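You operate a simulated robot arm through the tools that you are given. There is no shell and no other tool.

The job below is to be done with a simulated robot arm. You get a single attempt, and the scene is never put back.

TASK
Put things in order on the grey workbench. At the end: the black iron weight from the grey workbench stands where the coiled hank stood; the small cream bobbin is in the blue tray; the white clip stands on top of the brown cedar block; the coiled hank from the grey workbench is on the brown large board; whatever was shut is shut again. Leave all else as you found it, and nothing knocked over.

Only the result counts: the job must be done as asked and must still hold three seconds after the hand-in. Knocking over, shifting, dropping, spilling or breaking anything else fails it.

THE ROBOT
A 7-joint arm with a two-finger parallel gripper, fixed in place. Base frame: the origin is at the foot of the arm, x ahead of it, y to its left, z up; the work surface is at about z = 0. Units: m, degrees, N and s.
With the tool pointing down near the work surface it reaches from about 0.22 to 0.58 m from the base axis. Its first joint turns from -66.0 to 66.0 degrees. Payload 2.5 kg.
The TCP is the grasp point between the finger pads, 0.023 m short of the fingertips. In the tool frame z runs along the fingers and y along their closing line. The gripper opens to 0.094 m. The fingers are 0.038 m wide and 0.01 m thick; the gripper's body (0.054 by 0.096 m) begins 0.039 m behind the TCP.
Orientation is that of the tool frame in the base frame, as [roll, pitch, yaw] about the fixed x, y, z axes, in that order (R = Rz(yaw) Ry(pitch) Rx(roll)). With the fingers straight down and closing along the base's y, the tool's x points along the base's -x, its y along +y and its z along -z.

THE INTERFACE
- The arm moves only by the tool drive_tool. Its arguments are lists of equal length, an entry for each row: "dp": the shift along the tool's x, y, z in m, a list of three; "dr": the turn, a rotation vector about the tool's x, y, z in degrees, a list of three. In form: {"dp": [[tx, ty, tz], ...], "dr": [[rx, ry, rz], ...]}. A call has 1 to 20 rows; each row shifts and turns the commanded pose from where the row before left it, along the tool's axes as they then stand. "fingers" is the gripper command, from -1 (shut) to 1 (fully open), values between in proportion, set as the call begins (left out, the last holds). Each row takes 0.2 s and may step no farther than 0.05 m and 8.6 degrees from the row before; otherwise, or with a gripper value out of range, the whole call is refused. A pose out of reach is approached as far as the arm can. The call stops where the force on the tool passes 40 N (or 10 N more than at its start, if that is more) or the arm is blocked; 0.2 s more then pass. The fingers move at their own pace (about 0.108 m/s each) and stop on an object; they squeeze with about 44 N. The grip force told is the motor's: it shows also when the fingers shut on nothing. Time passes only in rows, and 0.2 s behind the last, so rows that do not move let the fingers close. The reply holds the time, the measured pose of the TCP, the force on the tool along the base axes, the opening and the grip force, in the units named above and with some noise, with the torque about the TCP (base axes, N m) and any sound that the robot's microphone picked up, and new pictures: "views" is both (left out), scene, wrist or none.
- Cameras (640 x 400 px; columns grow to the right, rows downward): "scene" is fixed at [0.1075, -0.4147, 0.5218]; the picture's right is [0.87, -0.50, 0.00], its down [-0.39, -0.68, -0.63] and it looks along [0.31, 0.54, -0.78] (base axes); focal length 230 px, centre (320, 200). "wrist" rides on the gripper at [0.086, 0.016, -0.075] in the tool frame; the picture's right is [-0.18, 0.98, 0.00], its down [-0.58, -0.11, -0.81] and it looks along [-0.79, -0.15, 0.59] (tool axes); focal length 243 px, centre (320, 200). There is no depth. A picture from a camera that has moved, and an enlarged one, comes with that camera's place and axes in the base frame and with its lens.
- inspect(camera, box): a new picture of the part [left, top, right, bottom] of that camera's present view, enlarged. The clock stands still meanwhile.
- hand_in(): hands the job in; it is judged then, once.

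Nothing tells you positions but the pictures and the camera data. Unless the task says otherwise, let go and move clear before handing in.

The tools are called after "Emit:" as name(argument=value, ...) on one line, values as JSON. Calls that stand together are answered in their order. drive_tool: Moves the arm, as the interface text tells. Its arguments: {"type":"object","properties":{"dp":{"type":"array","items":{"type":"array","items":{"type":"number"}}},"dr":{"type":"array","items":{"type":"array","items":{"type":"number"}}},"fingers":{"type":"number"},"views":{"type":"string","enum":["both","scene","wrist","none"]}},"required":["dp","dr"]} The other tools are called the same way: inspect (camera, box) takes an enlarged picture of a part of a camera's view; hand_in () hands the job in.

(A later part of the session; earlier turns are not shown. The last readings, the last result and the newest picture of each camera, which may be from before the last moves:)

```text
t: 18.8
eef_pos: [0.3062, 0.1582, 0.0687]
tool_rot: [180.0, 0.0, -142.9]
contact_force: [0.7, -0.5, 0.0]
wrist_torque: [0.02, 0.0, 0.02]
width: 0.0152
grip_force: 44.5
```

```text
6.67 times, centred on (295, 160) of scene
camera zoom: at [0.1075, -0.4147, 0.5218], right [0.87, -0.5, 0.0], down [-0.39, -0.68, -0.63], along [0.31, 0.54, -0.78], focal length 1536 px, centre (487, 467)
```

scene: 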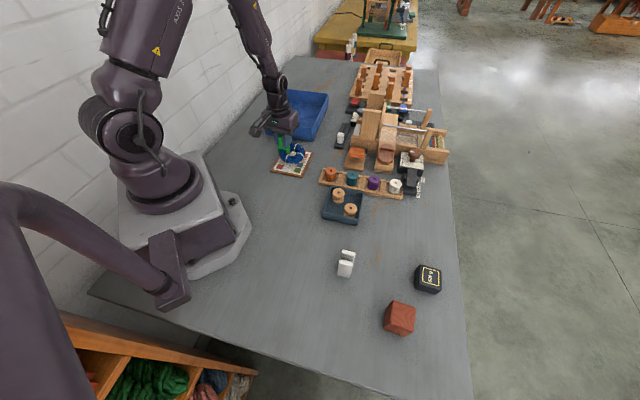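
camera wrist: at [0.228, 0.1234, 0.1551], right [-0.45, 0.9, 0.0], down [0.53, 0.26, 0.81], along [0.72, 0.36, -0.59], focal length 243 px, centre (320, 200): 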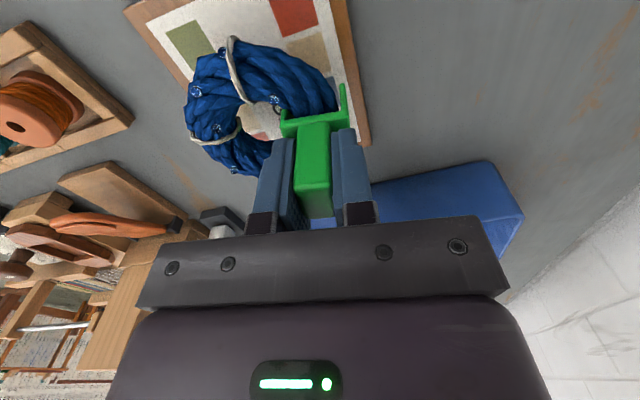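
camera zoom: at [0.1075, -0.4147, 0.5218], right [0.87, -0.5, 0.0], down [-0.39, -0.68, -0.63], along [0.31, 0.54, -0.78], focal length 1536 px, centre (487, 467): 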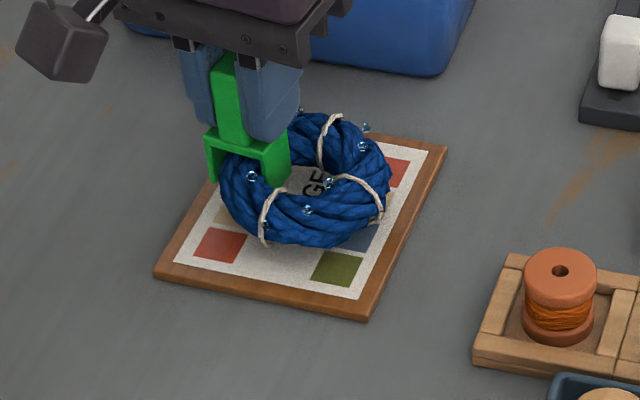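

Still about 5 mm above the board and well centred. Lowering the last millimetres.

Emit:
drive_tool(dp=[[0.0005, 0, 0.002], [0, 0, 0.001], [0, 0, 0.001], [0, 0, 0]], dr=[[0, 0, 0], [0, 0, 0], [0, 0, 0], [0, 0, 0]], views="none")

Emit:
inspect(camera="scene", box=[255, 130, 335, 190])

```text
t: 19.8
eef_pos: [0.3049, 0.1593, 0.064]
tool_rot: [-179.9, 0.0, -142.9]
contact_force: [-0.4, -0.5, -0.5]
wrist_torque: [0.01, -0.01, -0.03]
width: 0.0152
grip_force: 44.1
```

```text
6.67 times, centred on (295, 160) of scene
camera zoom: at [0.1075, -0.4147, 0.5218], right [0.87, -0.5, 0.0], down [-0.39, -0.68, -0.63], along [0.31, 0.54, -0.78], focal length 1536 px, centre (487, 467)
```

zoom: 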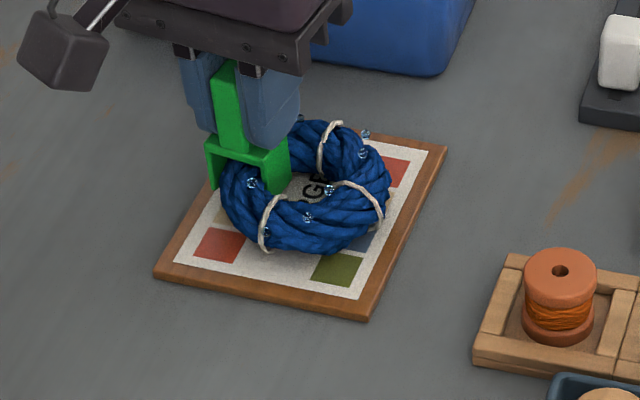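

No contact yet; I'll continue in 1 mm steps.

Emit:
drive_tool(dp=[[0, 0, 0.001], [0, 0, 0.001], [0, 0, 0]], dr=[[0, 0, 0], [0, 0, 0], [0, 0, 0]], views="none")

Emit:
inspect(camera="wrist", box=[140, 0, 440, 200])

```text
t: 20.6
eef_pos: [0.306, 0.1585, 0.0613]
tool_rot: [-180.0, 0.0, -142.8]
contact_force: [-0.1, -0.1, 1.1]
wrist_torque: [-0.05, 0.01, 0.0]
width: 0.015
grip_force: 44.0
```

```text
2.00 times, centred on (290, 100) of wrist
camera zoom: at [0.2262, 0.1204, 0.1365], right [-0.45, 0.9, 0.0], down [0.53, 0.26, 0.81], along [0.72, 0.36, -0.59], focal length 485 px, centre (380, 400)
```

zoom: 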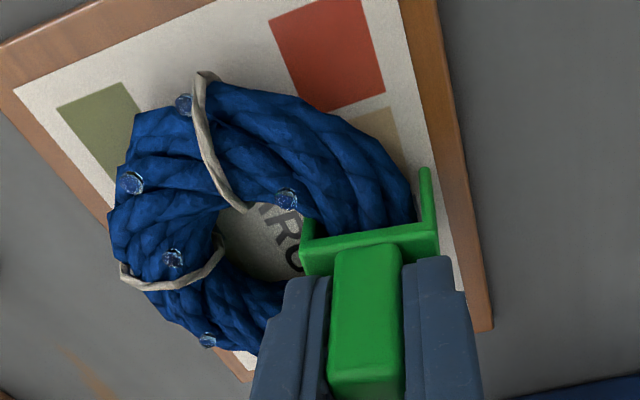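

Still free. Continuing down in 1 mm steps, watching the force.

Emit:
drive_tool(dp=[[0, 0, 0.001], [0, 0, 0], [0, 0, 0]], dr=[[0, 0, 0], [0, 0, 0], [0, 0, 0]], views="none")

Emit:
drive_tool(dp=[[0, 0, 0.001], [0, 0, 0], [0, 0, 0]], dr=[[0, 0, 0], [0, 0, 0], [0, 0, 0]], views="none")

```text
t: 21.4
eef_pos: [0.3045, 0.1597, 0.0617]
tool_rot: [179.9, 0.1, -142.9]
contact_force: [-3.2, -0.1, 20.3]
wrist_torque: [-0.44, 0.21, -0.09]
width: 0.015
grip_force: 44.1
```

```text
t: 22.0
eef_pos: [0.3052, 0.1591, 0.0613]
tool_rot: [-180.0, 0.1, -143.0]
contact_force: [-2.0, -2.3, 10.2]
wrist_torque: [-0.22, 0.11, -0.06]
width: 0.015
grip_force: 43.7
stopped in row 2: the force on the tool passed its limit at 40 N (the readings are from after the stop); the commanded pose is now the measured one
```

The hank is on the board. I'll ease off slightly, open, and rise straight up.

Emit:
drive_tool(dp=[[0, 0, -0.0006], [0, 0, 0]], dr=[[0, 0, 0], [0, 0, 0]], views="none")

Emit:
drive_tool(dp=[[0, 0, 0], [0, 0, 0], [0, 0, -0.01], [0, 0, -0.02], [0, 0, -0.03], [0, 0, -0.04], [0, 0, -0.04]], dr=[[0, 0, 0], [0, 0, 0], [0, 0, 0], [0, 0, 0], [0, 0, 0], [0, 0, 0], [0, 0, 0]], fingers=0.1, views="both")

Emit:
inspect(camera="scene", box=[255, 130, 335, 190])

```text
t: 22.6
eef_pos: [0.3053, 0.1587, 0.0612]
tool_rot: [-180.0, 0.2, -143.1]
contact_force: [1.3, -1.2, 2.7]
wrist_torque: [-0.02, -0.03, 0.02]
width: 0.0151
grip_force: 43.8
```

```text
t: 24.2
eef_pos: [0.3053, 0.1574, 0.2033]
tool_rot: [180.0, 0.0, -143.1]
contact_force: [0.2, -0.9, -0.1]
wrist_torque: [0.01, 0.03, 0.0]
width: 0.0518
grip_force: 0.1
camera wrist: at [0.2264, 0.1202, 0.2765], right [-0.45, 0.9, 0.0], down [0.53, 0.26, 0.81], along [0.72, 0.36, -0.59], focal length 243 px, centre (320, 200)
```

scene: 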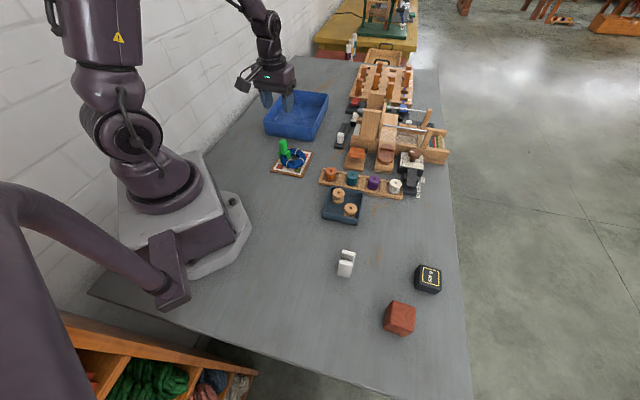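
wrist: 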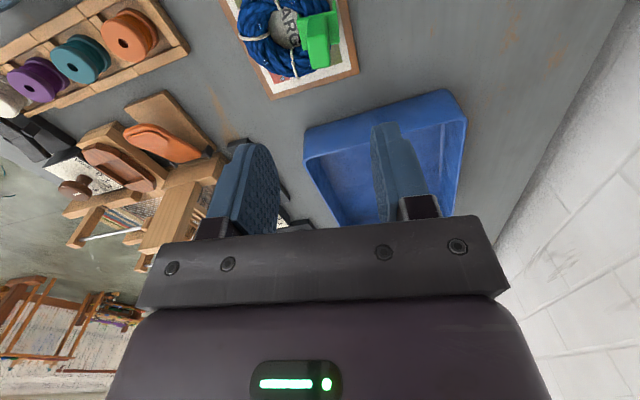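

```text
6.67 times, centred on (295, 160) of scene
camera zoom: at [0.1075, -0.4147, 0.5218], right [0.87, -0.5, 0.0], down [-0.39, -0.68, -0.63], along [0.31, 0.54, -0.78], focal length 1536 px, centre (487, 467)
```

zoom: 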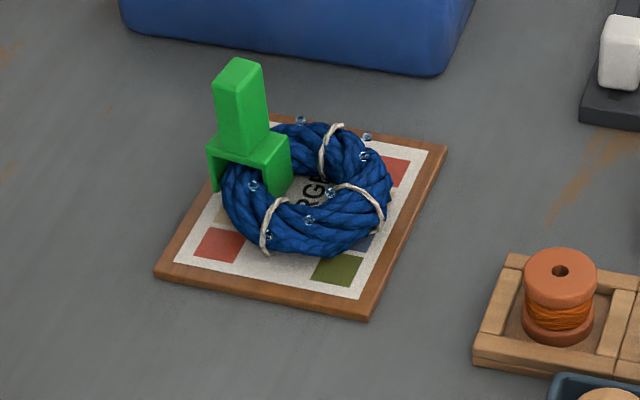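

The hank sits on the board and the board has not moved. Next the black weight at roughly (0.40, -0.37): I'll fly over at z≈0.2 and turn the wrist to look down on it.

Emit:
drive_tool(dp=[[0.02015, -0.0378, 0], [0.02015, -0.0378, 0], [0.02015, -0.0378, 0], [0.02015, -0.0378, 0], [0.02015, -0.0378, 0], [0.02015, -0.0378, 0], [0.02015, -0.0378, 0], [0.02015, -0.0378, 0], [0.02015, -0.0378, 0], [0.02015, -0.0378, 0], [0.02015, -0.0378, 0], [0.02015, -0.0378, 0]], dr=[[0, 0, 0], [0, 0, 0], [0, 0, 0], [0, 0, 0], [0, 0, 0], [0, 0, 0], [0, 0, 0], [0, 0, 0], [0, 0, 0], [0, 0, 0], [0, 0, 0], [0, 0, 0]], fingers=1, views="none")

Emit:
drive_tool(dp=[[0, 0, 0], [0, 0, 0], [0, 0, 0], [0, 0, 0], [0, 0, 0], [0, 0, 0], [0, 0, 0], [0, 0, 0], [0, 0, 0], [0, 0, 0], [0, 0, 0]], dr=[[0, 0, 7.8], [0, 0, 7.8], [0, 0, 7.8], [0, 0, 7.8], [0, 0, 7.8], [0, 0, 7.8], [0, 0, 7.8], [0, 0, 7.8], [0, 0, 7.8], [0, 0, 7.8], [0, 0, 7.8]], views="both")

Emit:
inspect(camera="wrist", box=[200, 0, 440, 150])

```text
t: 26.8
eef_pos: [0.3856, -0.3503, 0.2003]
tool_rot: [179.9, 0.1, -142.9]
contact_force: [-0.3, 0.5, 1.1]
wrist_torque: [-0.03, 0.0, 0.01]
width: 0.0938
grip_force: 0.0
```

```text
t: 29.2
eef_pos: [0.385, -0.3502, 0.2022]
tool_rot: [179.9, 0.0, 131.1]
contact_force: [-1.4, 1.1, 0.7]
wrist_torque: [-0.01, 0.01, 0.0]
width: 0.094
grip_force: 0.1
camera wrist: at [0.3407, -0.2726, 0.2758], right [0.86, 0.51, 0.0], down [0.3, -0.51, 0.81], along [0.41, -0.69, -0.59], focal length 243 px, centre (320, 200)
```

scene: 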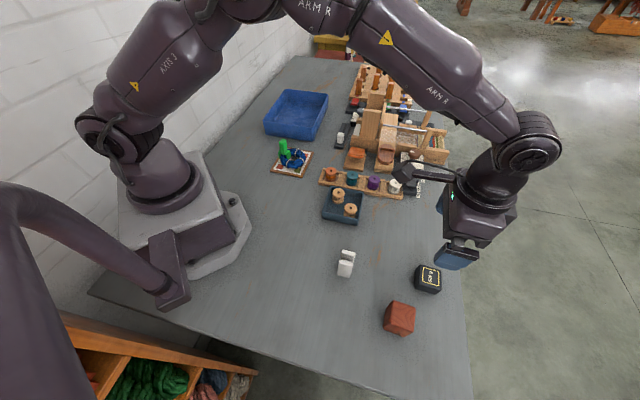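
wrist: 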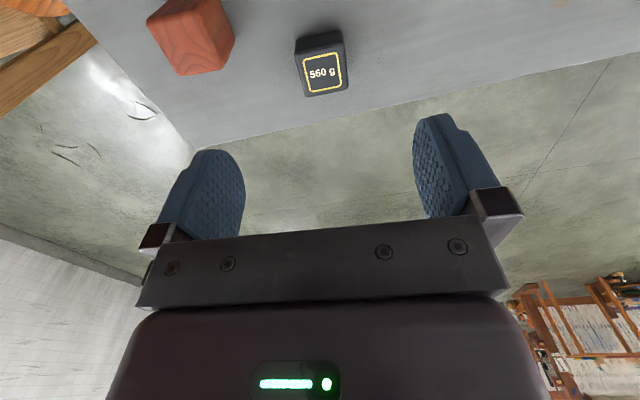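

```text
2.67 times, centred on (320, 75) of wrist
camera zoom: at [0.3407, -0.2726, 0.2758], right [0.86, 0.51, 0.0], down [0.3, -0.51, 0.81], along [0.41, -0.69, -0.59], focal length 647 px, centre (320, 533)
```

zoom: 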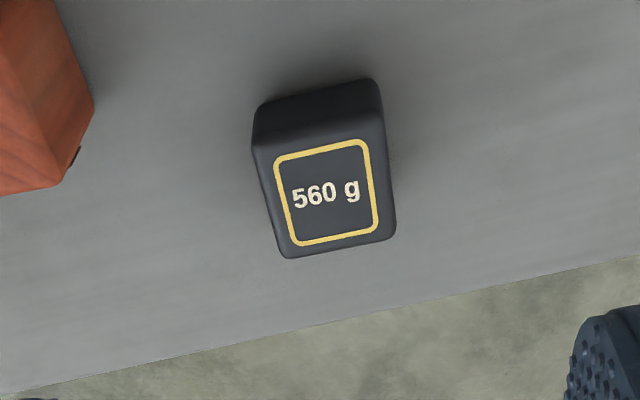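

The weight is at about (0.404, -0.375), aligned with the gripper, roughly 50×46 mm and 32 mm high. I'll also keep an eye on the dark bit beside the cedar block. Moving above the weight.

Emit:
drive_tool(dp=[[-0.0156, -0.001, 0.04], [-0.0156, -0.001, 0.04], [0, 0, 0.02], [0, 0, 0]], dr=[[0, 0, 0], [0, 0, 0], [0, 0, 0], [0, 0, 0]], views="both")

Emit:
inspect(camera="wrist", box=[200, 50, 440, 200])

Emit:
inspect(camera="scene", box=[370, 290, 430, 345])

```text
t: 30.2
eef_pos: [0.4047, -0.3744, 0.1018]
tool_rot: [179.9, 0.1, 131.3]
contact_force: [-0.5, -0.3, -0.2]
wrist_torque: [0.02, 0.0, -0.01]
width: 0.0938
grip_force: 0.0
camera wrist: at [0.36, -0.2974, 0.1754], right [0.86, 0.51, 0.0], down [0.3, -0.51, 0.81], along [0.41, -0.69, -0.59], focal length 243 px, centre (320, 200)
```

scene: 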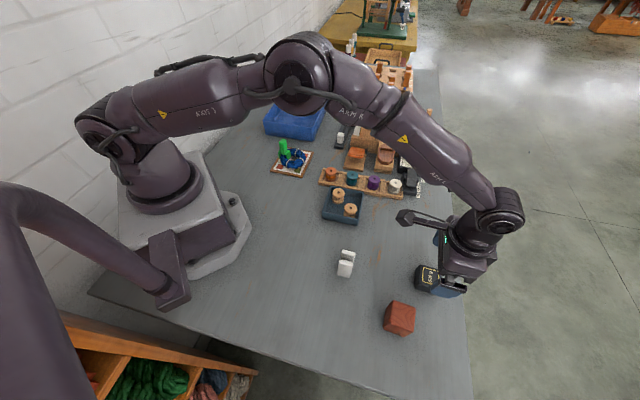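
wrist: 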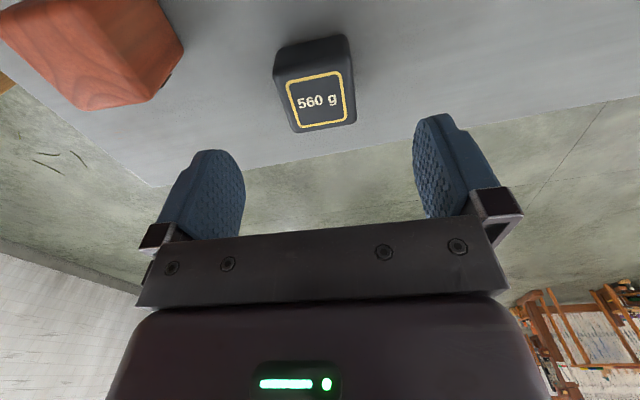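

```text
2.67 times, centred on (320, 125) of wrist
camera zoom: at [0.36, -0.2974, 0.1754], right [0.86, 0.51, 0.0], down [0.3, -0.51, 0.81], along [0.41, -0.69, -0.59], focal length 647 px, centre (320, 400)
```

zoom: 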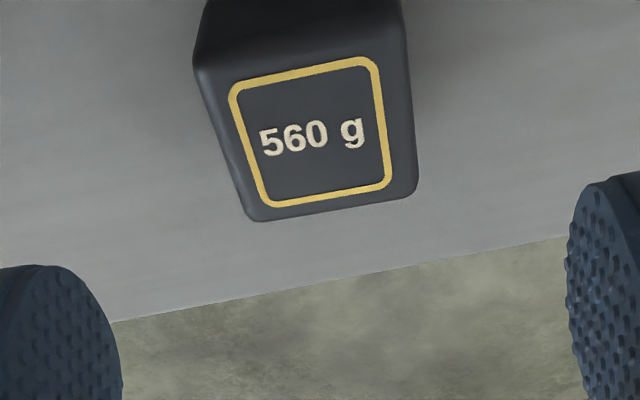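

```text
7.27 times, centred on (400, 318) of scene
camera zoom: at [0.1075, -0.4147, 0.5218], right [0.87, -0.5, 0.0], down [-0.39, -0.68, -0.63], along [0.31, 0.54, -0.78], focal length 1676 px, centre (-262, -654)
```

zoom: 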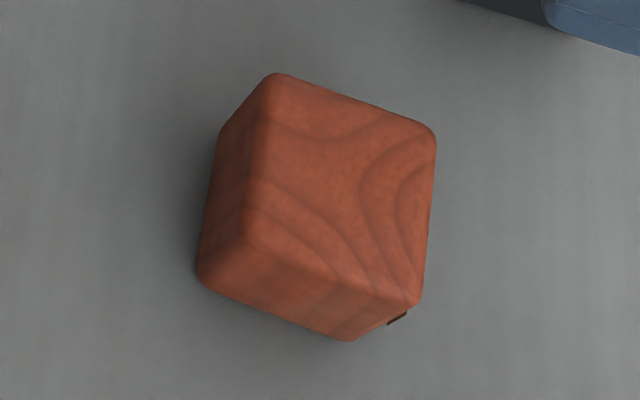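

Centred over the weight. Descending to z≈0.027 and gripping.

Emit:
drive_tool(dp=[[0, -0.001, 0.02], [0, 0, 0.02], [0, 0, 0.02], [0, 0, 0.01], [0, 0, 0.004], [0, 0, 0]], dr=[[0, 0, 0], [0, 0, 0], [0, 0, 0], [0, 0, 0], [0, 0, 0], [0, 0, 0]], views="wrist")

Emit:
drive_tool(dp=[[0, 0, 0], [0, 0, 0], [0, 0, 0]], dr=[[0, 0, 0], [0, 0, 0], [0, 0, 0]], fingers=-1, views="wrist")

```text
t: 31.6
eef_pos: [0.403, -0.3748, 0.0285]
tool_rot: [179.9, 0.0, 131.4]
contact_force: [-0.4, -0.1, -0.2]
wrist_torque: [-0.01, -0.01, -0.01]
width: 0.094
grip_force: 0.1
camera wrist: at [0.3588, -0.2979, 0.1021], right [0.86, 0.51, 0.0], down [0.3, -0.51, 0.81], along [0.41, -0.69, -0.59], focal length 243 px, centre (320, 200)
```

wrist: 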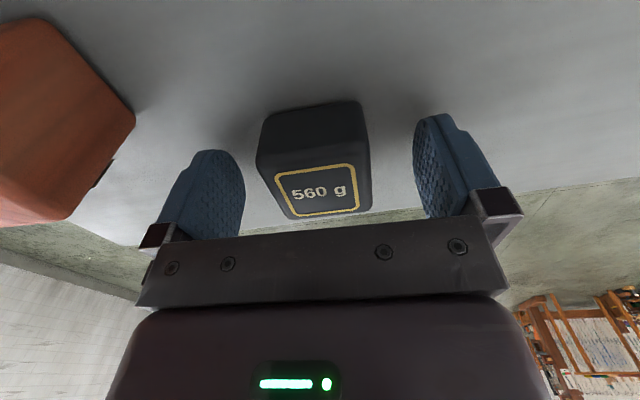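

```text
t: 32.4
eef_pos: [0.4032, -0.3753, 0.0293]
tool_rot: [180.0, 0.0, 131.3]
contact_force: [0.6, -0.7, 0.2]
wrist_torque: [-0.09, 0.11, 0.06]
width: 0.0476
grip_force: 43.7
camera wrist: at [0.3588, -0.2979, 0.1022], right [0.86, 0.51, 0.0], down [0.3, -0.51, 0.81], along [0.41, -0.69, -0.59], focal length 243 px, centre (320, 200)
```

wrist: 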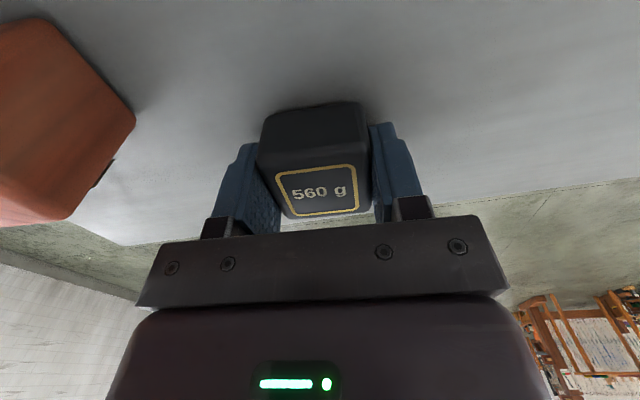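

Gripped (48 mm). Lifting and carrying the weight to where the hank stood (0.473, -0.25).

Emit:
drive_tool(dp=[[0, 0, -0.01], [0, 0, -0.03], [0, 0, -0.04], [0.0121, 0.034, 0], [0.0121, 0.034, 0], [0.0121, 0.034, 0], [0.0121, 0.034, 0], [0, 0, 0]], dr=[[0, 0, 0], [0, 0, 0], [0, 0, 0], [0, 0, 0], [0, 0, 0], [0, 0, 0], [0, 0, 0], [0, 0, 0]], views="both")

Emit:
inspect(camera="scene", box=[372, 180, 452, 245])

```text
t: 34.2
eef_pos: [0.4728, -0.2486, 0.1073]
tool_rot: [179.9, 0.0, 131.2]
contact_force: [-0.3, 0.3, -5.7]
wrist_torque: [0.02, 0.0, 0.0]
width: 0.0475
grip_force: 44.1
camera wrist: at [0.4291, -0.1717, 0.1812], right [0.86, 0.51, 0.0], down [0.3, -0.51, 0.81], along [0.41, -0.69, -0.59], focal length 243 px, centre (320, 200)
```

scene: 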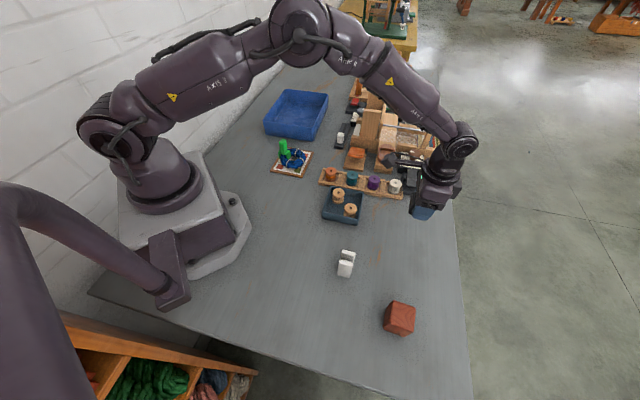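
wrist: 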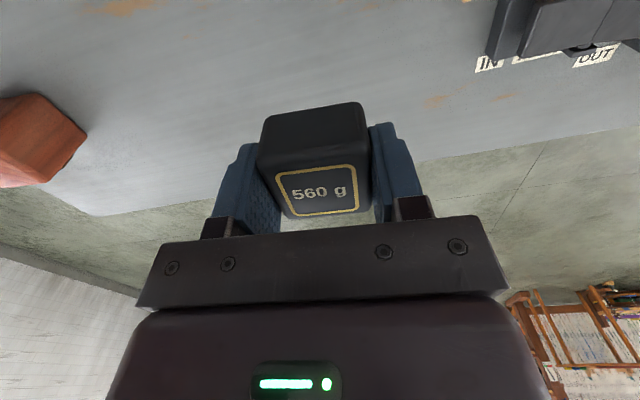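

```text
6.15 times, centred on (412, 212) of scene
camera zoom: at [0.1076, -0.4147, 0.5218], right [0.87, -0.5, 0.0], down [-0.39, -0.68, -0.63], along [0.31, 0.54, -0.78], focal length 1418 px, centre (-246, 123)
```

zoom: 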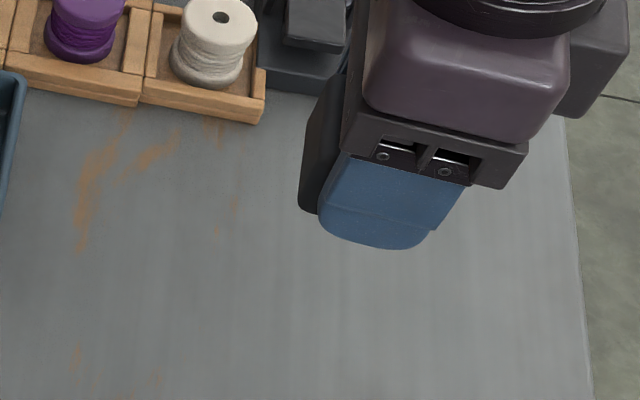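

Holding the weight over the right place. Lowering gently.

Emit:
drive_tool(dp=[[0, -0.0005, 0.03], [0, 0, 0.025], [0, 0, 0.012], [0, 0, 0.006], [0, 0, 0.003], [0, 0, 0]], dr=[[0, 0, 0], [0, 0, 0], [0, 0, 0], [0, 0, 0], [0, 0, 0], [0, 0, 0]], views="none")

Emit:
drive_tool(dp=[[0, 0, 0.001], [0, 0, 0], [0, 0, 0]], dr=[[0, 0, 0], [0, 0, 0], [0, 0, 0]], views="none")

```text
t: 35.6
eef_pos: [0.4747, -0.2489, 0.0312]
tool_rot: [179.9, 0.0, 131.2]
contact_force: [-0.8, -0.1, -5.3]
wrist_torque: [0.0, 0.02, 0.01]
width: 0.0479
grip_force: 44.2
```

```text
t: 36.4
eef_pos: [0.4745, -0.2476, 0.0312]
tool_rot: [179.9, 0.0, 131.3]
contact_force: [0.1, 0.4, -6.1]
wrist_torque: [-0.05, -0.02, -0.03]
width: 0.0478
grip_force: 44.3
```

Emit:
drive_tool(dp=[[0, 0, 0.001], [0, 0, 0], [0, 0, 0]], dr=[[0, 0, 0], [0, 0, 0], [0, 0, 0]], views="none")

Emit:
drive_tool(dp=[[0, 0, 0.0007], [0, 0, 0], [0, 0, 0]], dr=[[0, 0, 0], [0, 0, 0], [0, 0, 0]], views="none")

```text
t: 37.2
eef_pos: [0.4739, -0.2482, 0.029]
tool_rot: [179.9, 0.0, 131.2]
contact_force: [0.7, 0.3, -5.3]
wrist_torque: [0.01, 0.0, 0.01]
width: 0.0477
grip_force: 43.6
```

```text
t: 38.0
eef_pos: [0.4737, -0.2498, 0.0288]
tool_rot: [179.9, 0.0, 131.3]
contact_force: [-0.3, 0.4, -5.4]
wrist_torque: [0.02, 0.02, 0.02]
width: 0.0477
grip_force: 43.9
```

The reading still shows the full weight, so not yet down. Next small steps.

Emit:
drive_tool(dp=[[0, 0, 0.0007], [0, 0, 0], [0, 0, 0]], dr=[[0, 0, 0], [0, 0, 0], [0, 0, 0]], views="none")

Emit:
drive_tool(dp=[[0, 0, 0.0005], [0, 0, 0], [0, 0, 0]], dr=[[0, 0, 0], [0, 0, 0], [0, 0, 0]], views="scene")

```text
t: 38.8
eef_pos: [0.4737, -0.2495, 0.0278]
tool_rot: [179.9, 0.1, 131.3]
contact_force: [-0.1, 0.2, -4.9]
wrist_torque: [0.03, 0.0, 0.01]
width: 0.0478
grip_force: 43.8
```

```text
t: 39.6
eef_pos: [0.4738, -0.2495, 0.0278]
tool_rot: [179.9, -0.1, 131.4]
contact_force: [-1.1, 0.0, -4.1]
wrist_torque: [-0.07, 0.03, -0.05]
width: 0.0481
grip_force: 43.7
```

scene: 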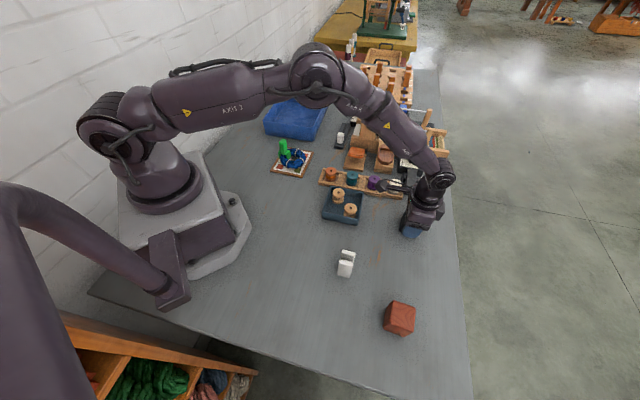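

Emit:
drive_tool(dp=[[0, 0, 0.0005], [0, 0, 0], [0, 0, 0]], dr=[[0, 0, 0], [0, 0, 0], [0, 0, 0]], views="none")

Emit:
drive_tool(dp=[[0, 0, 0.0004], [0, 0, 0], [0, 0, 0]], dr=[[0, 0, 0], [0, 0, 0], [0, 0, 0]], views="none")

```text
t: 40.4
eef_pos: [0.4731, -0.2479, 0.0284]
tool_rot: [180.0, 0.1, 131.2]
contact_force: [-4.2, 1.4, 6.5]
wrist_torque: [-0.03, 0.43, -0.06]
width: 0.0478
grip_force: 44.0
```

```text
t: 41.2
eef_pos: [0.4742, -0.2485, 0.0289]
tool_rot: [180.0, 0.1, 131.4]
contact_force: [-8.3, 4.5, 21.7]
wrist_torque: [0.08, 0.85, -0.11]
width: 0.0477
grip_force: 43.6
```

Contact made. Easing off, then opening and rising.

Emit:
drive_tool(dp=[[0, 0, -0.0005], [0, 0, 0]], dr=[[0, 0, 0], [0, 0, 0]], views="none")

Emit:
drive_tool(dp=[[0, 0, 0], [0, 0, 0], [0, 0, 0], [0, 0, -0.01], [0, 0, -0.03], [0, 0, -0.04], [0, 0, -0.04], [0, 0, -0.04]], dr=[[0, 0, 0], [0, 0, 0], [0, 0, 0], [0, 0, 0], [0, 0, 0], [0, 0, 0], [0, 0, 0], [0, 0, 0]], fingers=0.7, views="both")

Emit:
inspect(camera="scene", box=[372, 180, 452, 245])

```text
t: 41.8
eef_pos: [0.4737, -0.2497, 0.0286]
tool_rot: [179.8, 0.1, 131.2]
contact_force: [-5.1, 2.1, 19.2]
wrist_torque: [0.3, 0.78, 0.06]
width: 0.0478
grip_force: 43.7
```

```text
t: 43.6
eef_pos: [0.4738, -0.2483, 0.1878]
tool_rot: [180.0, 0.0, 131.2]
contact_force: [-0.1, 0.0, 0.1]
wrist_torque: [-0.02, 0.01, 0.0]
width: 0.0798
grip_force: 0.1
camera wrist: at [0.4294, -0.1715, 0.2624], right [0.86, 0.51, 0.0], down [0.3, -0.51, 0.81], along [0.41, -0.69, -0.59], focal length 243 px, centre (320, 200)
```

scene: 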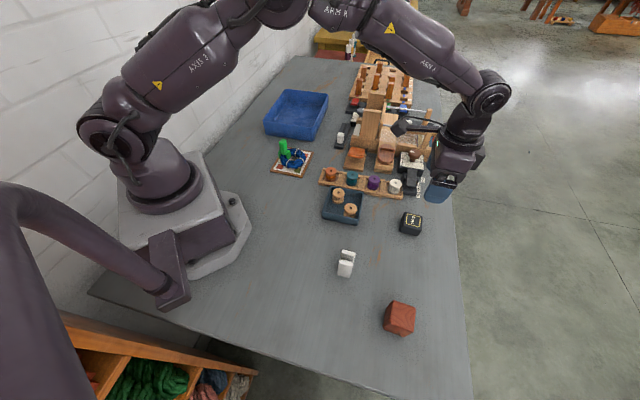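
wrist: 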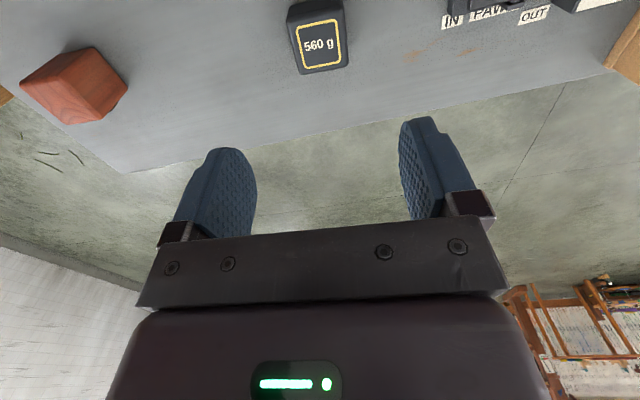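

```text
6.15 times, centred on (412, 212) of scene
camera zoom: at [0.1075, -0.4147, 0.5218], right [0.87, -0.5, 0.0], down [-0.39, -0.68, -0.63], along [0.31, 0.54, -0.78], focal length 1418 px, centre (-246, 123)
```

zoom: 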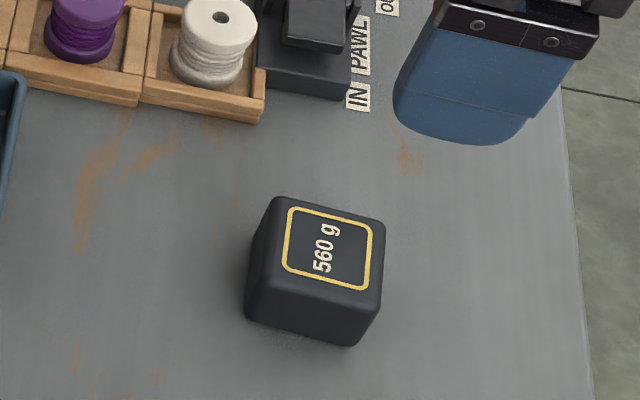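

The weight stands where the hank was. Now the white clip and cedar block: I'll move over to look at both closely, including the dark bit by the block.

Emit:
drive_tool(dp=[[0.0266, -0.0309, 0], [0.0266, -0.0309, 0], [0.0266, -0.0309, 0], [0.0266, -0.0309, 0], [0.0266, -0.0309, 0], [0, 0, 0]], dr=[[0, 0, 0], [0, 0, 0], [0, 0, 0], [0, 0, 0], [0, 0, 0], [0, 0, 0]], fingers=1, views="both")

Emit:
inspect(camera="wrist", box=[240, 0, 400, 100])

Emit:
inspect(camera="wrist", box=[200, 80, 360, 220])

```text
t: 45.0
eef_pos: [0.2686, -0.2509, 0.1863]
tool_rot: [179.9, 0.0, 131.3]
contact_force: [-0.1, -0.4, 0.7]
wrist_torque: [0.03, 0.01, 0.01]
width: 0.0941
grip_force: 0.2
camera wrist: at [0.2241, -0.1749, 0.261], right [0.86, 0.51, 0.0], down [0.3, -0.51, 0.81], along [0.41, -0.69, -0.59], focal length 243 px, centre (320, 200)
```

scene: 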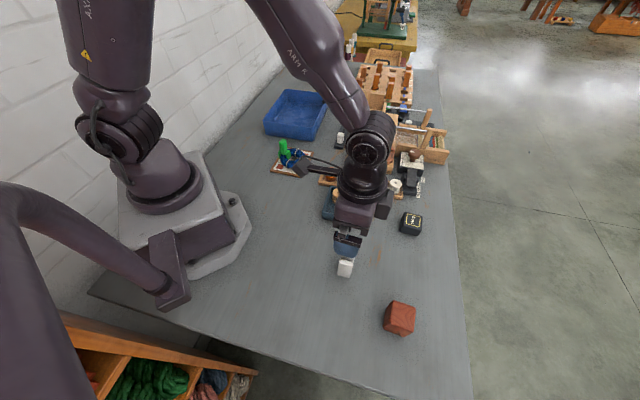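
wrist: 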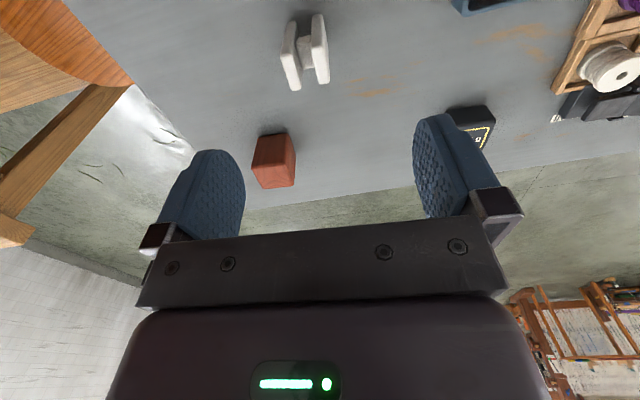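

```text
4.00 times, centred on (320, 50) of wrist
camera zoom: at [0.2241, -0.1749, 0.261], right [0.86, 0.51, 0.0], down [0.3, -0.51, 0.81], along [0.41, -0.69, -0.59], focal length 970 px, centre (320, 800)
```

zoom: 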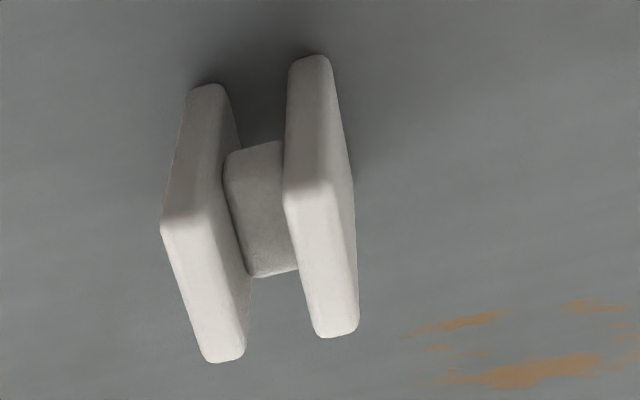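

```text
2.86 times, centred on (280, 150) of wrist
camera zoom: at [0.2241, -0.1749, 0.261], right [0.86, 0.51, 0.0], down [0.3, -0.51, 0.81], along [0.41, -0.69, -0.59], focal length 693 px, centre (434, 343)
```

zoom: 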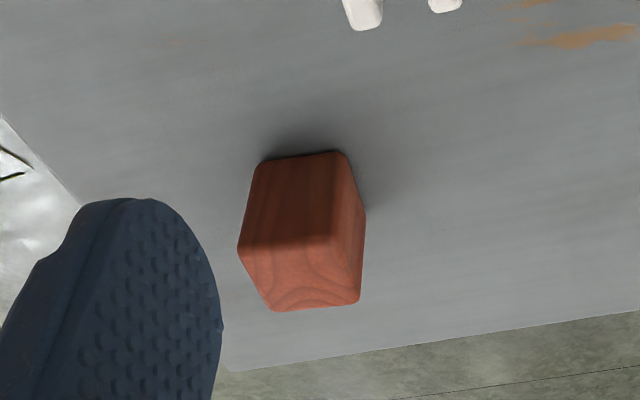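

The clip is an H-shaped piece about 39×28 mm and 62 mm tall, centred near (0.264, -0.262); the cedar block is a ~44 mm cube-like block, top z≈0.052, centre ≈ (0.292, -0.405), in the same orientation. I'll line up over the clip.

Emit:
drive_tool(dp=[[-0.0033, -0.0058, 0.03], [-0.0032, -0.0057, 0.03], [0, 0, 0.01], [0, 0, 0]], dr=[[0, 0, 0], [0, 0, 0], [0, 0, 0], [0, 0, 0]], views="wrist")

Emit:
inspect(camera="wrist", box=[240, 60, 400, 180])

```text
t: 46.0
eef_pos: [0.2641, -0.2632, 0.1163]
tool_rot: [179.9, 0.0, 131.3]
contact_force: [0.0, -0.3, -0.4]
wrist_torque: [-0.02, 0.03, -0.02]
width: 0.094
grip_force: 0.1
camera wrist: at [0.2202, -0.1861, 0.1915], right [0.86, 0.51, 0.0], down [0.3, -0.51, 0.81], along [0.41, -0.69, -0.59], focal length 243 px, centre (320, 200)
```

wrist: 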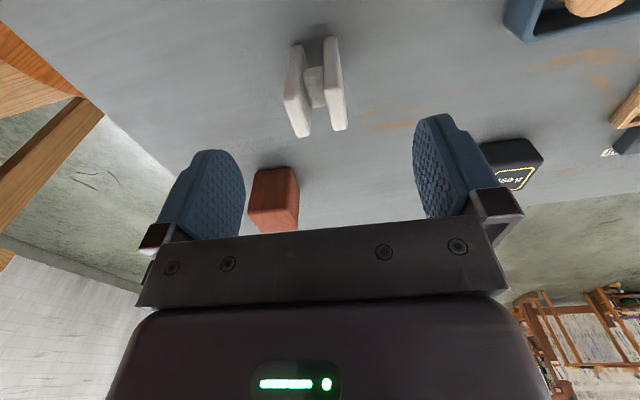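

```text
3.33 times, centred on (320, 120) of wrist
camera zoom: at [0.2202, -0.1861, 0.1915], right [0.86, 0.51, 0.0], down [0.3, -0.51, 0.81], along [0.41, -0.69, -0.59], focal length 809 px, centre (320, 467)
```

zoom: 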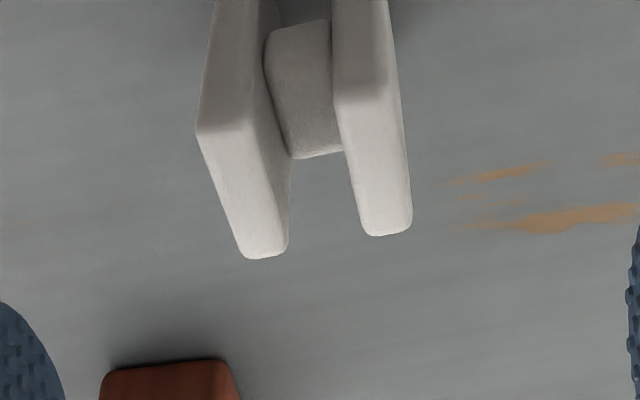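

Aligned. Descending and gripping the clip.

Emit:
drive_tool(dp=[[0, -0.002, 0.025], [0, 0, 0.025], [0, 0, 0.015], [0, 0, 0.005], [0, 0, 0]], dr=[[0, 0, 0], [0, 0, 0], [0, 0, 0], [0, 0, 0], [0, 0, 0]], views="wrist")

Emit:
drive_tool(dp=[[0, 0, 0], [0, 0, 0], [0, 0, 0], [0, 0, 0]], dr=[[0, 0, 0], [0, 0, 0], [0, 0, 0], [0, 0, 0]], fingers=-1, views="wrist")

```text
t: 47.2
eef_pos: [0.2629, -0.264, 0.0474]
tool_rot: [179.9, 0.0, 131.2]
contact_force: [0.1, 0.8, 0.6]
wrist_torque: [0.0, 0.0, 0.0]
width: 0.0938
grip_force: 0.1
camera wrist: at [0.2193, -0.1876, 0.1216], right [0.86, 0.51, 0.0], down [0.3, -0.51, 0.81], along [0.41, -0.69, -0.59], focal length 243 px, centre (320, 200)
```

wrist: 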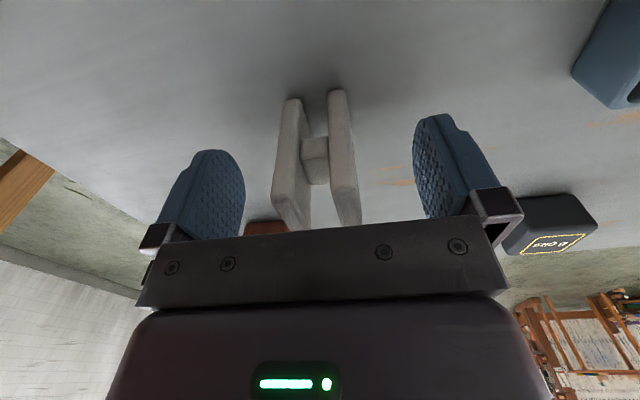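

```text
t: 48.2
eef_pos: [0.2635, -0.2646, 0.0482]
tool_rot: [179.9, 0.0, 131.3]
contact_force: [-0.7, -0.5, 0.4]
wrist_torque: [0.01, 0.01, -0.03]
width: 0.0332
grip_force: 43.8
camera wrist: at [0.2193, -0.1875, 0.1217], right [0.86, 0.51, 0.0], down [0.3, -0.51, 0.81], along [0.41, -0.69, -0.59], focal length 243 px, centre (320, 200)
```

wrist: 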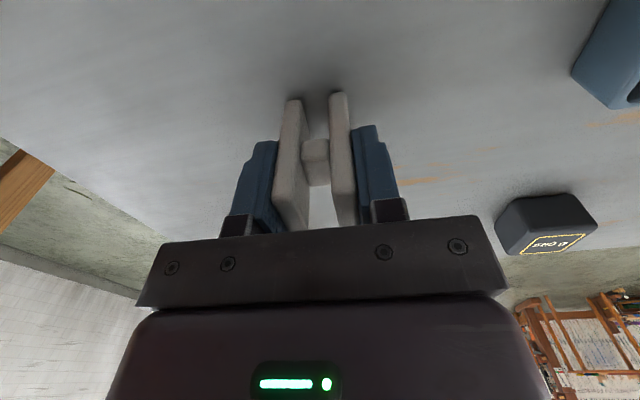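

Gripped at 33 mm, a little narrower than expected. I'll check whether the clip has flexed.

Emit:
inspect(camera="wrist", box=[230, 70, 410, 240])

Emit:
inspect(camera="scene", box=[310, 225, 390, 285])

```text
2.35 times, centred on (320, 155) of wrist
camera zoom: at [0.2193, -0.1875, 0.1217], right [0.86, 0.51, 0.0], down [0.3, -0.51, 0.81], along [0.41, -0.69, -0.59], focal length 571 px, centre (320, 306)
```

zoom: 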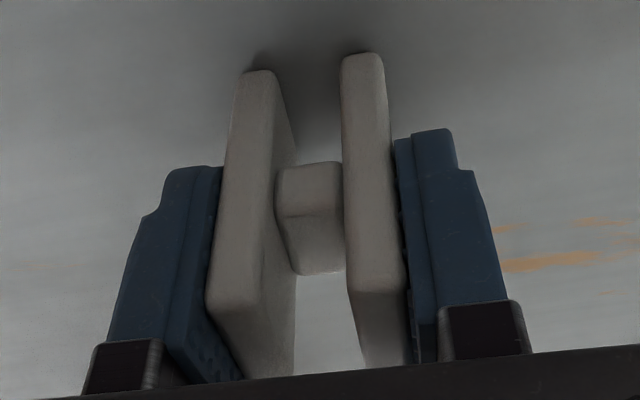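

```text
6.67 times, centred on (350, 255) of scene
camera zoom: at [0.1075, -0.4147, 0.5218], right [0.87, -0.5, 0.0], down [-0.39, -0.68, -0.63], along [0.31, 0.54, -0.78], focal length 1536 px, centre (120, -167)
```

zoom: 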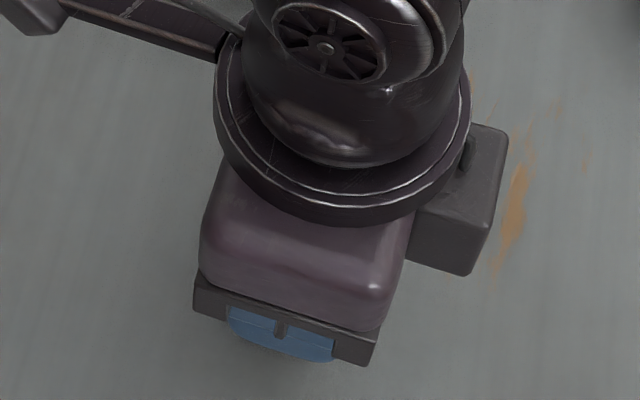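

The clip is an upright H, held squarely with the plates still parallel. Lifting and carrying it above the cedar block.

Emit:
drive_tool(dp=[[0, 0, -0.01], [0, 0, -0.03], [0, 0, -0.035], [0, 0, -0.035], [-0.025, -0.0143, 0], [-0.025, -0.0143, 0], [-0.025, -0.0143, 0], [-0.025, -0.0143, 0], [-0.0246, -0.0141, 0], [0, 0, 0]], dr=[[0, 0, 0], [0, 0, 0], [0, 0, 0], [0, 0, 0], [0, 0, 0], [0, 0, 0], [0, 0, 0], [0, 0, 0], [0, 0, 0], [0, 0, 0]], views="both")

Emit:
inspect(camera="scene", box=[350, 240, 450, 350])

Emit:
inspect(camera="wrist", box=[230, 20, 410, 240])

```text
t: 50.4
eef_pos: [0.291, -0.4061, 0.1577]
tool_rot: [179.8, 0.0, 131.2]
contact_force: [0.4, 0.3, -0.5]
wrist_torque: [0.0, 0.01, 0.02]
width: 0.0331
grip_force: 44.0
camera wrist: at [0.2468, -0.3285, 0.2316], right [0.86, 0.51, 0.0], down [0.3, -0.51, 0.81], along [0.41, -0.69, -0.59], focal length 243 px, centre (320, 200)
```

scene: 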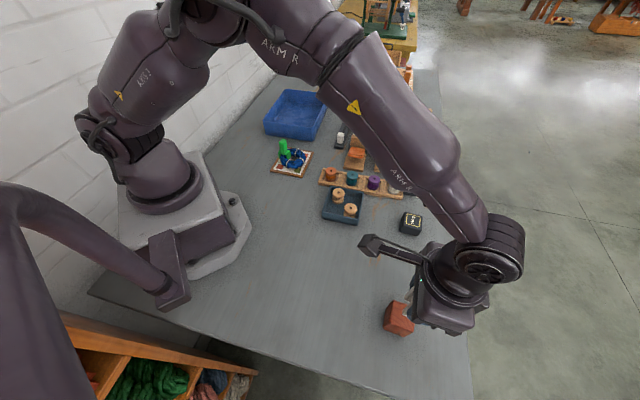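
wrist: 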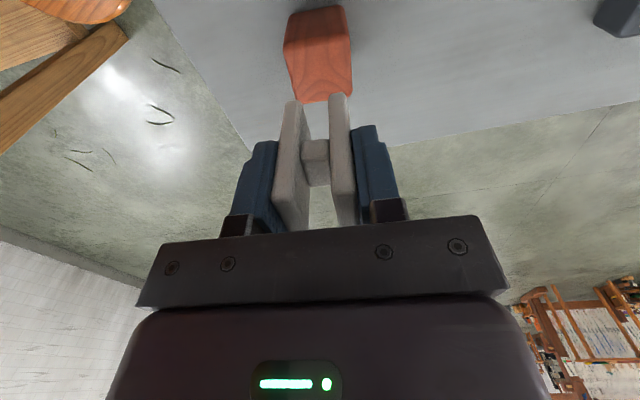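

```text
3.64 times, centred on (400, 295) of scene
camera zoom: at [0.1075, -0.4147, 0.5218], right [0.87, -0.5, 0.0], down [-0.39, -0.68, -0.63], along [0.31, 0.54, -0.78], focal length 838 px, centre (29, -146)
```

zoom: 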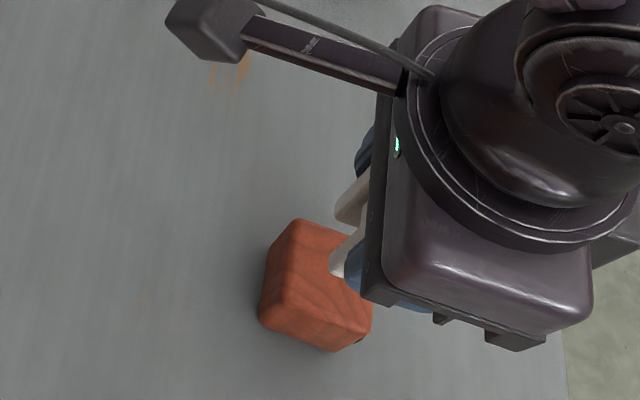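

```text
1.82 times, centred on (320, 130) of wrist
camera zoom: at [0.2468, -0.3285, 0.2316], right [0.86, 0.51, 0.0], down [0.3, -0.51, 0.81], along [0.41, -0.69, -0.59], focal length 441 px, centre (320, 327)
```

zoom: 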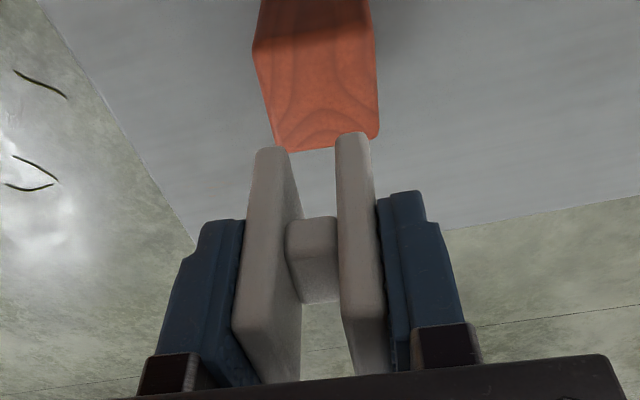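

The clip is centred over the block top. Lowering, then feeling for contact in small steps.

Emit:
drive_tool(dp=[[0, 0, 0.02], [0, 0, 0.015], [0, 0, 0.01], [0, 0, 0.005], [0, 0, 0]], dr=[[0, 0, 0], [0, 0, 0], [0, 0, 0], [0, 0, 0], [0, 0, 0]], views="both")

Emit:
inspect(camera="wrist", box=[230, 60, 410, 240])

Emit:
inspect(camera="scene", box=[350, 260, 450, 350])

```text
t: 51.6
eef_pos: [0.2921, -0.4063, 0.1076]
tool_rot: [180.0, 0.1, 131.4]
contact_force: [-1.2, 0.6, 4.4]
wrist_torque: [0.03, 0.1, -0.03]
width: 0.0332
grip_force: 44.1
camera wrist: at [0.2475, -0.3292, 0.1814], right [0.86, 0.51, 0.0], down [0.3, -0.51, 0.81], along [0.41, -0.69, -0.59], focal length 243 px, centre (320, 200)
```

scene: 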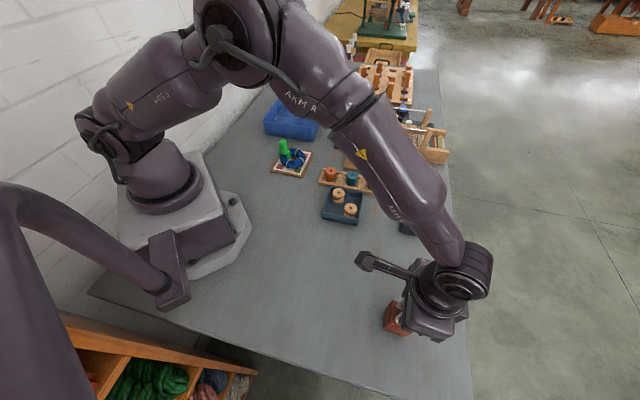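
wrist: 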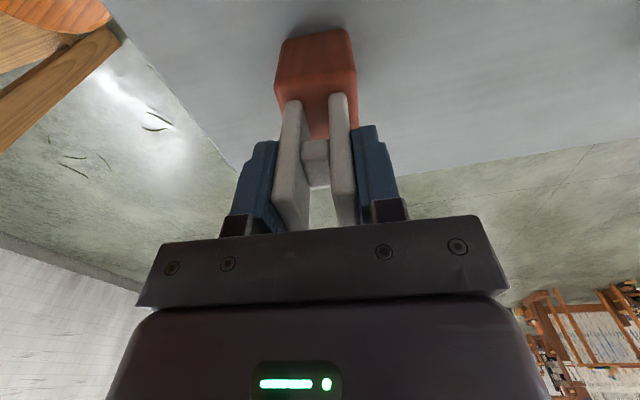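

```text
2.22 times, centred on (320, 150) of wrist
camera zoom: at [0.2475, -0.3292, 0.1814], right [0.86, 0.51, 0.0], down [0.3, -0.51, 0.81], along [0.41, -0.69, -0.59], focal length 539 px, centre (320, 311)
```

zoom: 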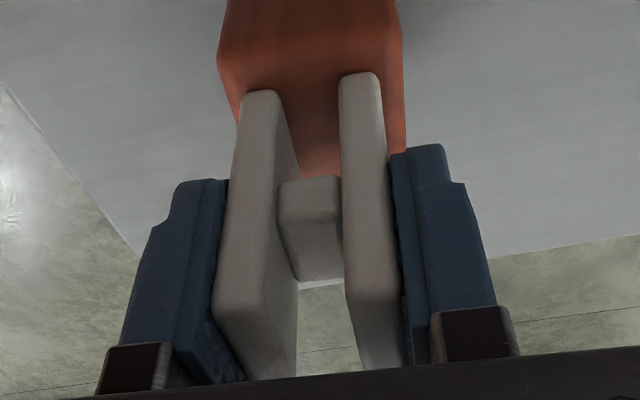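

```text
4.44 times, centred on (400, 305) of scene
camera zoom: at [0.1075, -0.4147, 0.5218], right [0.87, -0.5, 0.0], down [-0.39, -0.68, -0.63], along [0.31, 0.54, -0.78], focal length 1024 px, centre (-36, -267)
```

zoom: 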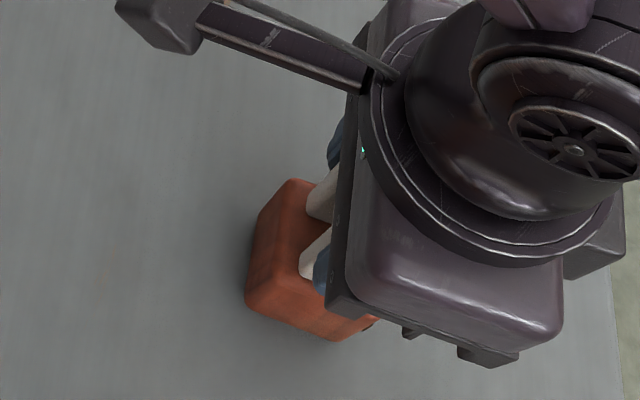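

Contact is felt already (block top is slightly higher than I thought). I'll lift 3 mm, trim the centring by ~1.5 mm, and set it down again.

Emit:
drive_tool(dp=[[0, 0, -0.003], [0.0015, 0.0014, 0], [0, 0, 0.0025], [0, 0, 0]], dr=[[0, 0, 0], [0, 0, 0], [0, 0, 0], [0, 0, 0]], views="none")

Emit:
drive_tool(dp=[[0, 0, 0.0005], [0, 0, 0], [0, 0, 0]], dr=[[0, 0, 0], [0, 0, 0], [0, 0, 0]], views="none")

```text
t: 52.6
eef_pos: [0.2919, -0.4039, 0.1083]
tool_rot: [179.9, 0.0, 131.2]
contact_force: [0.4, -0.4, -1.0]
wrist_torque: [0.0, 0.02, 0.01]
width: 0.0331
grip_force: 43.9
```

```text
t: 53.4
eef_pos: [0.2927, -0.4022, 0.108]
tool_rot: [179.9, 0.0, 131.4]
contact_force: [-0.1, 0.7, 1.2]
wrist_torque: [0.04, 0.02, 0.02]
width: 0.0332
grip_force: 44.3
```

Emit:
drive_tool(dp=[[0, 0, 0.0004], [0, 0, 0], [0, 0, 0]], dr=[[0, 0, 0], [0, 0, 0], [0, 0, 0]], views="wrist")

Emit:
inspect(camera="wrist", box=[230, 60, 410, 240])

```text
t: 54.2
eef_pos: [0.2915, -0.4037, 0.1071]
tool_rot: [179.8, 0.1, 131.3]
contact_force: [-0.8, 0.7, 4.0]
wrist_torque: [0.03, 0.07, 0.0]
width: 0.0329
grip_force: 44.5
camera wrist: at [0.2473, -0.3266, 0.1813], right [0.86, 0.51, 0.0], down [0.3, -0.51, 0.81], along [0.41, -0.69, -0.59], focal length 243 px, centre (320, 200)
```

wrist: 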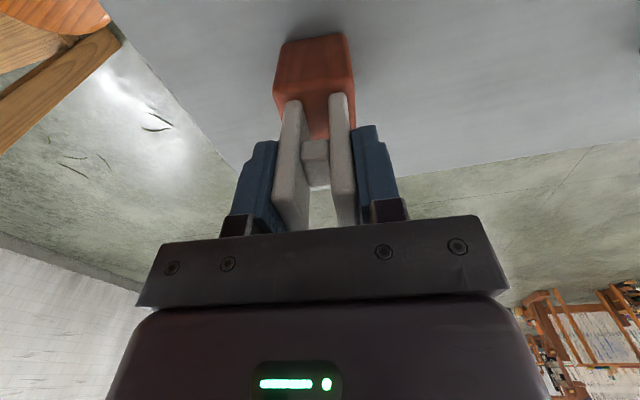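

```text
2.22 times, centred on (320, 150) of wrist
camera zoom: at [0.2473, -0.3266, 0.1813], right [0.86, 0.51, 0.0], down [0.3, -0.51, 0.81], along [0.41, -0.69, -0.59], focal length 539 px, centre (320, 311)
```

zoom: 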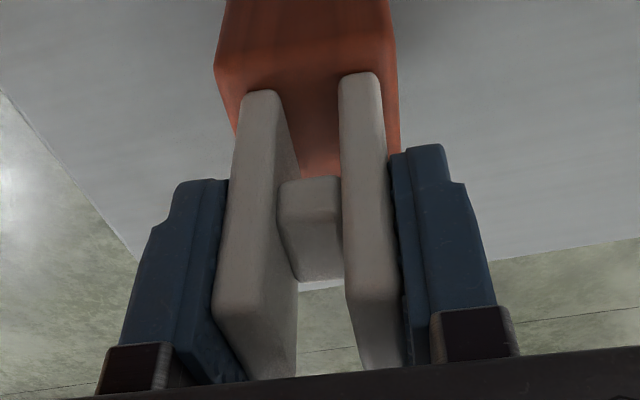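

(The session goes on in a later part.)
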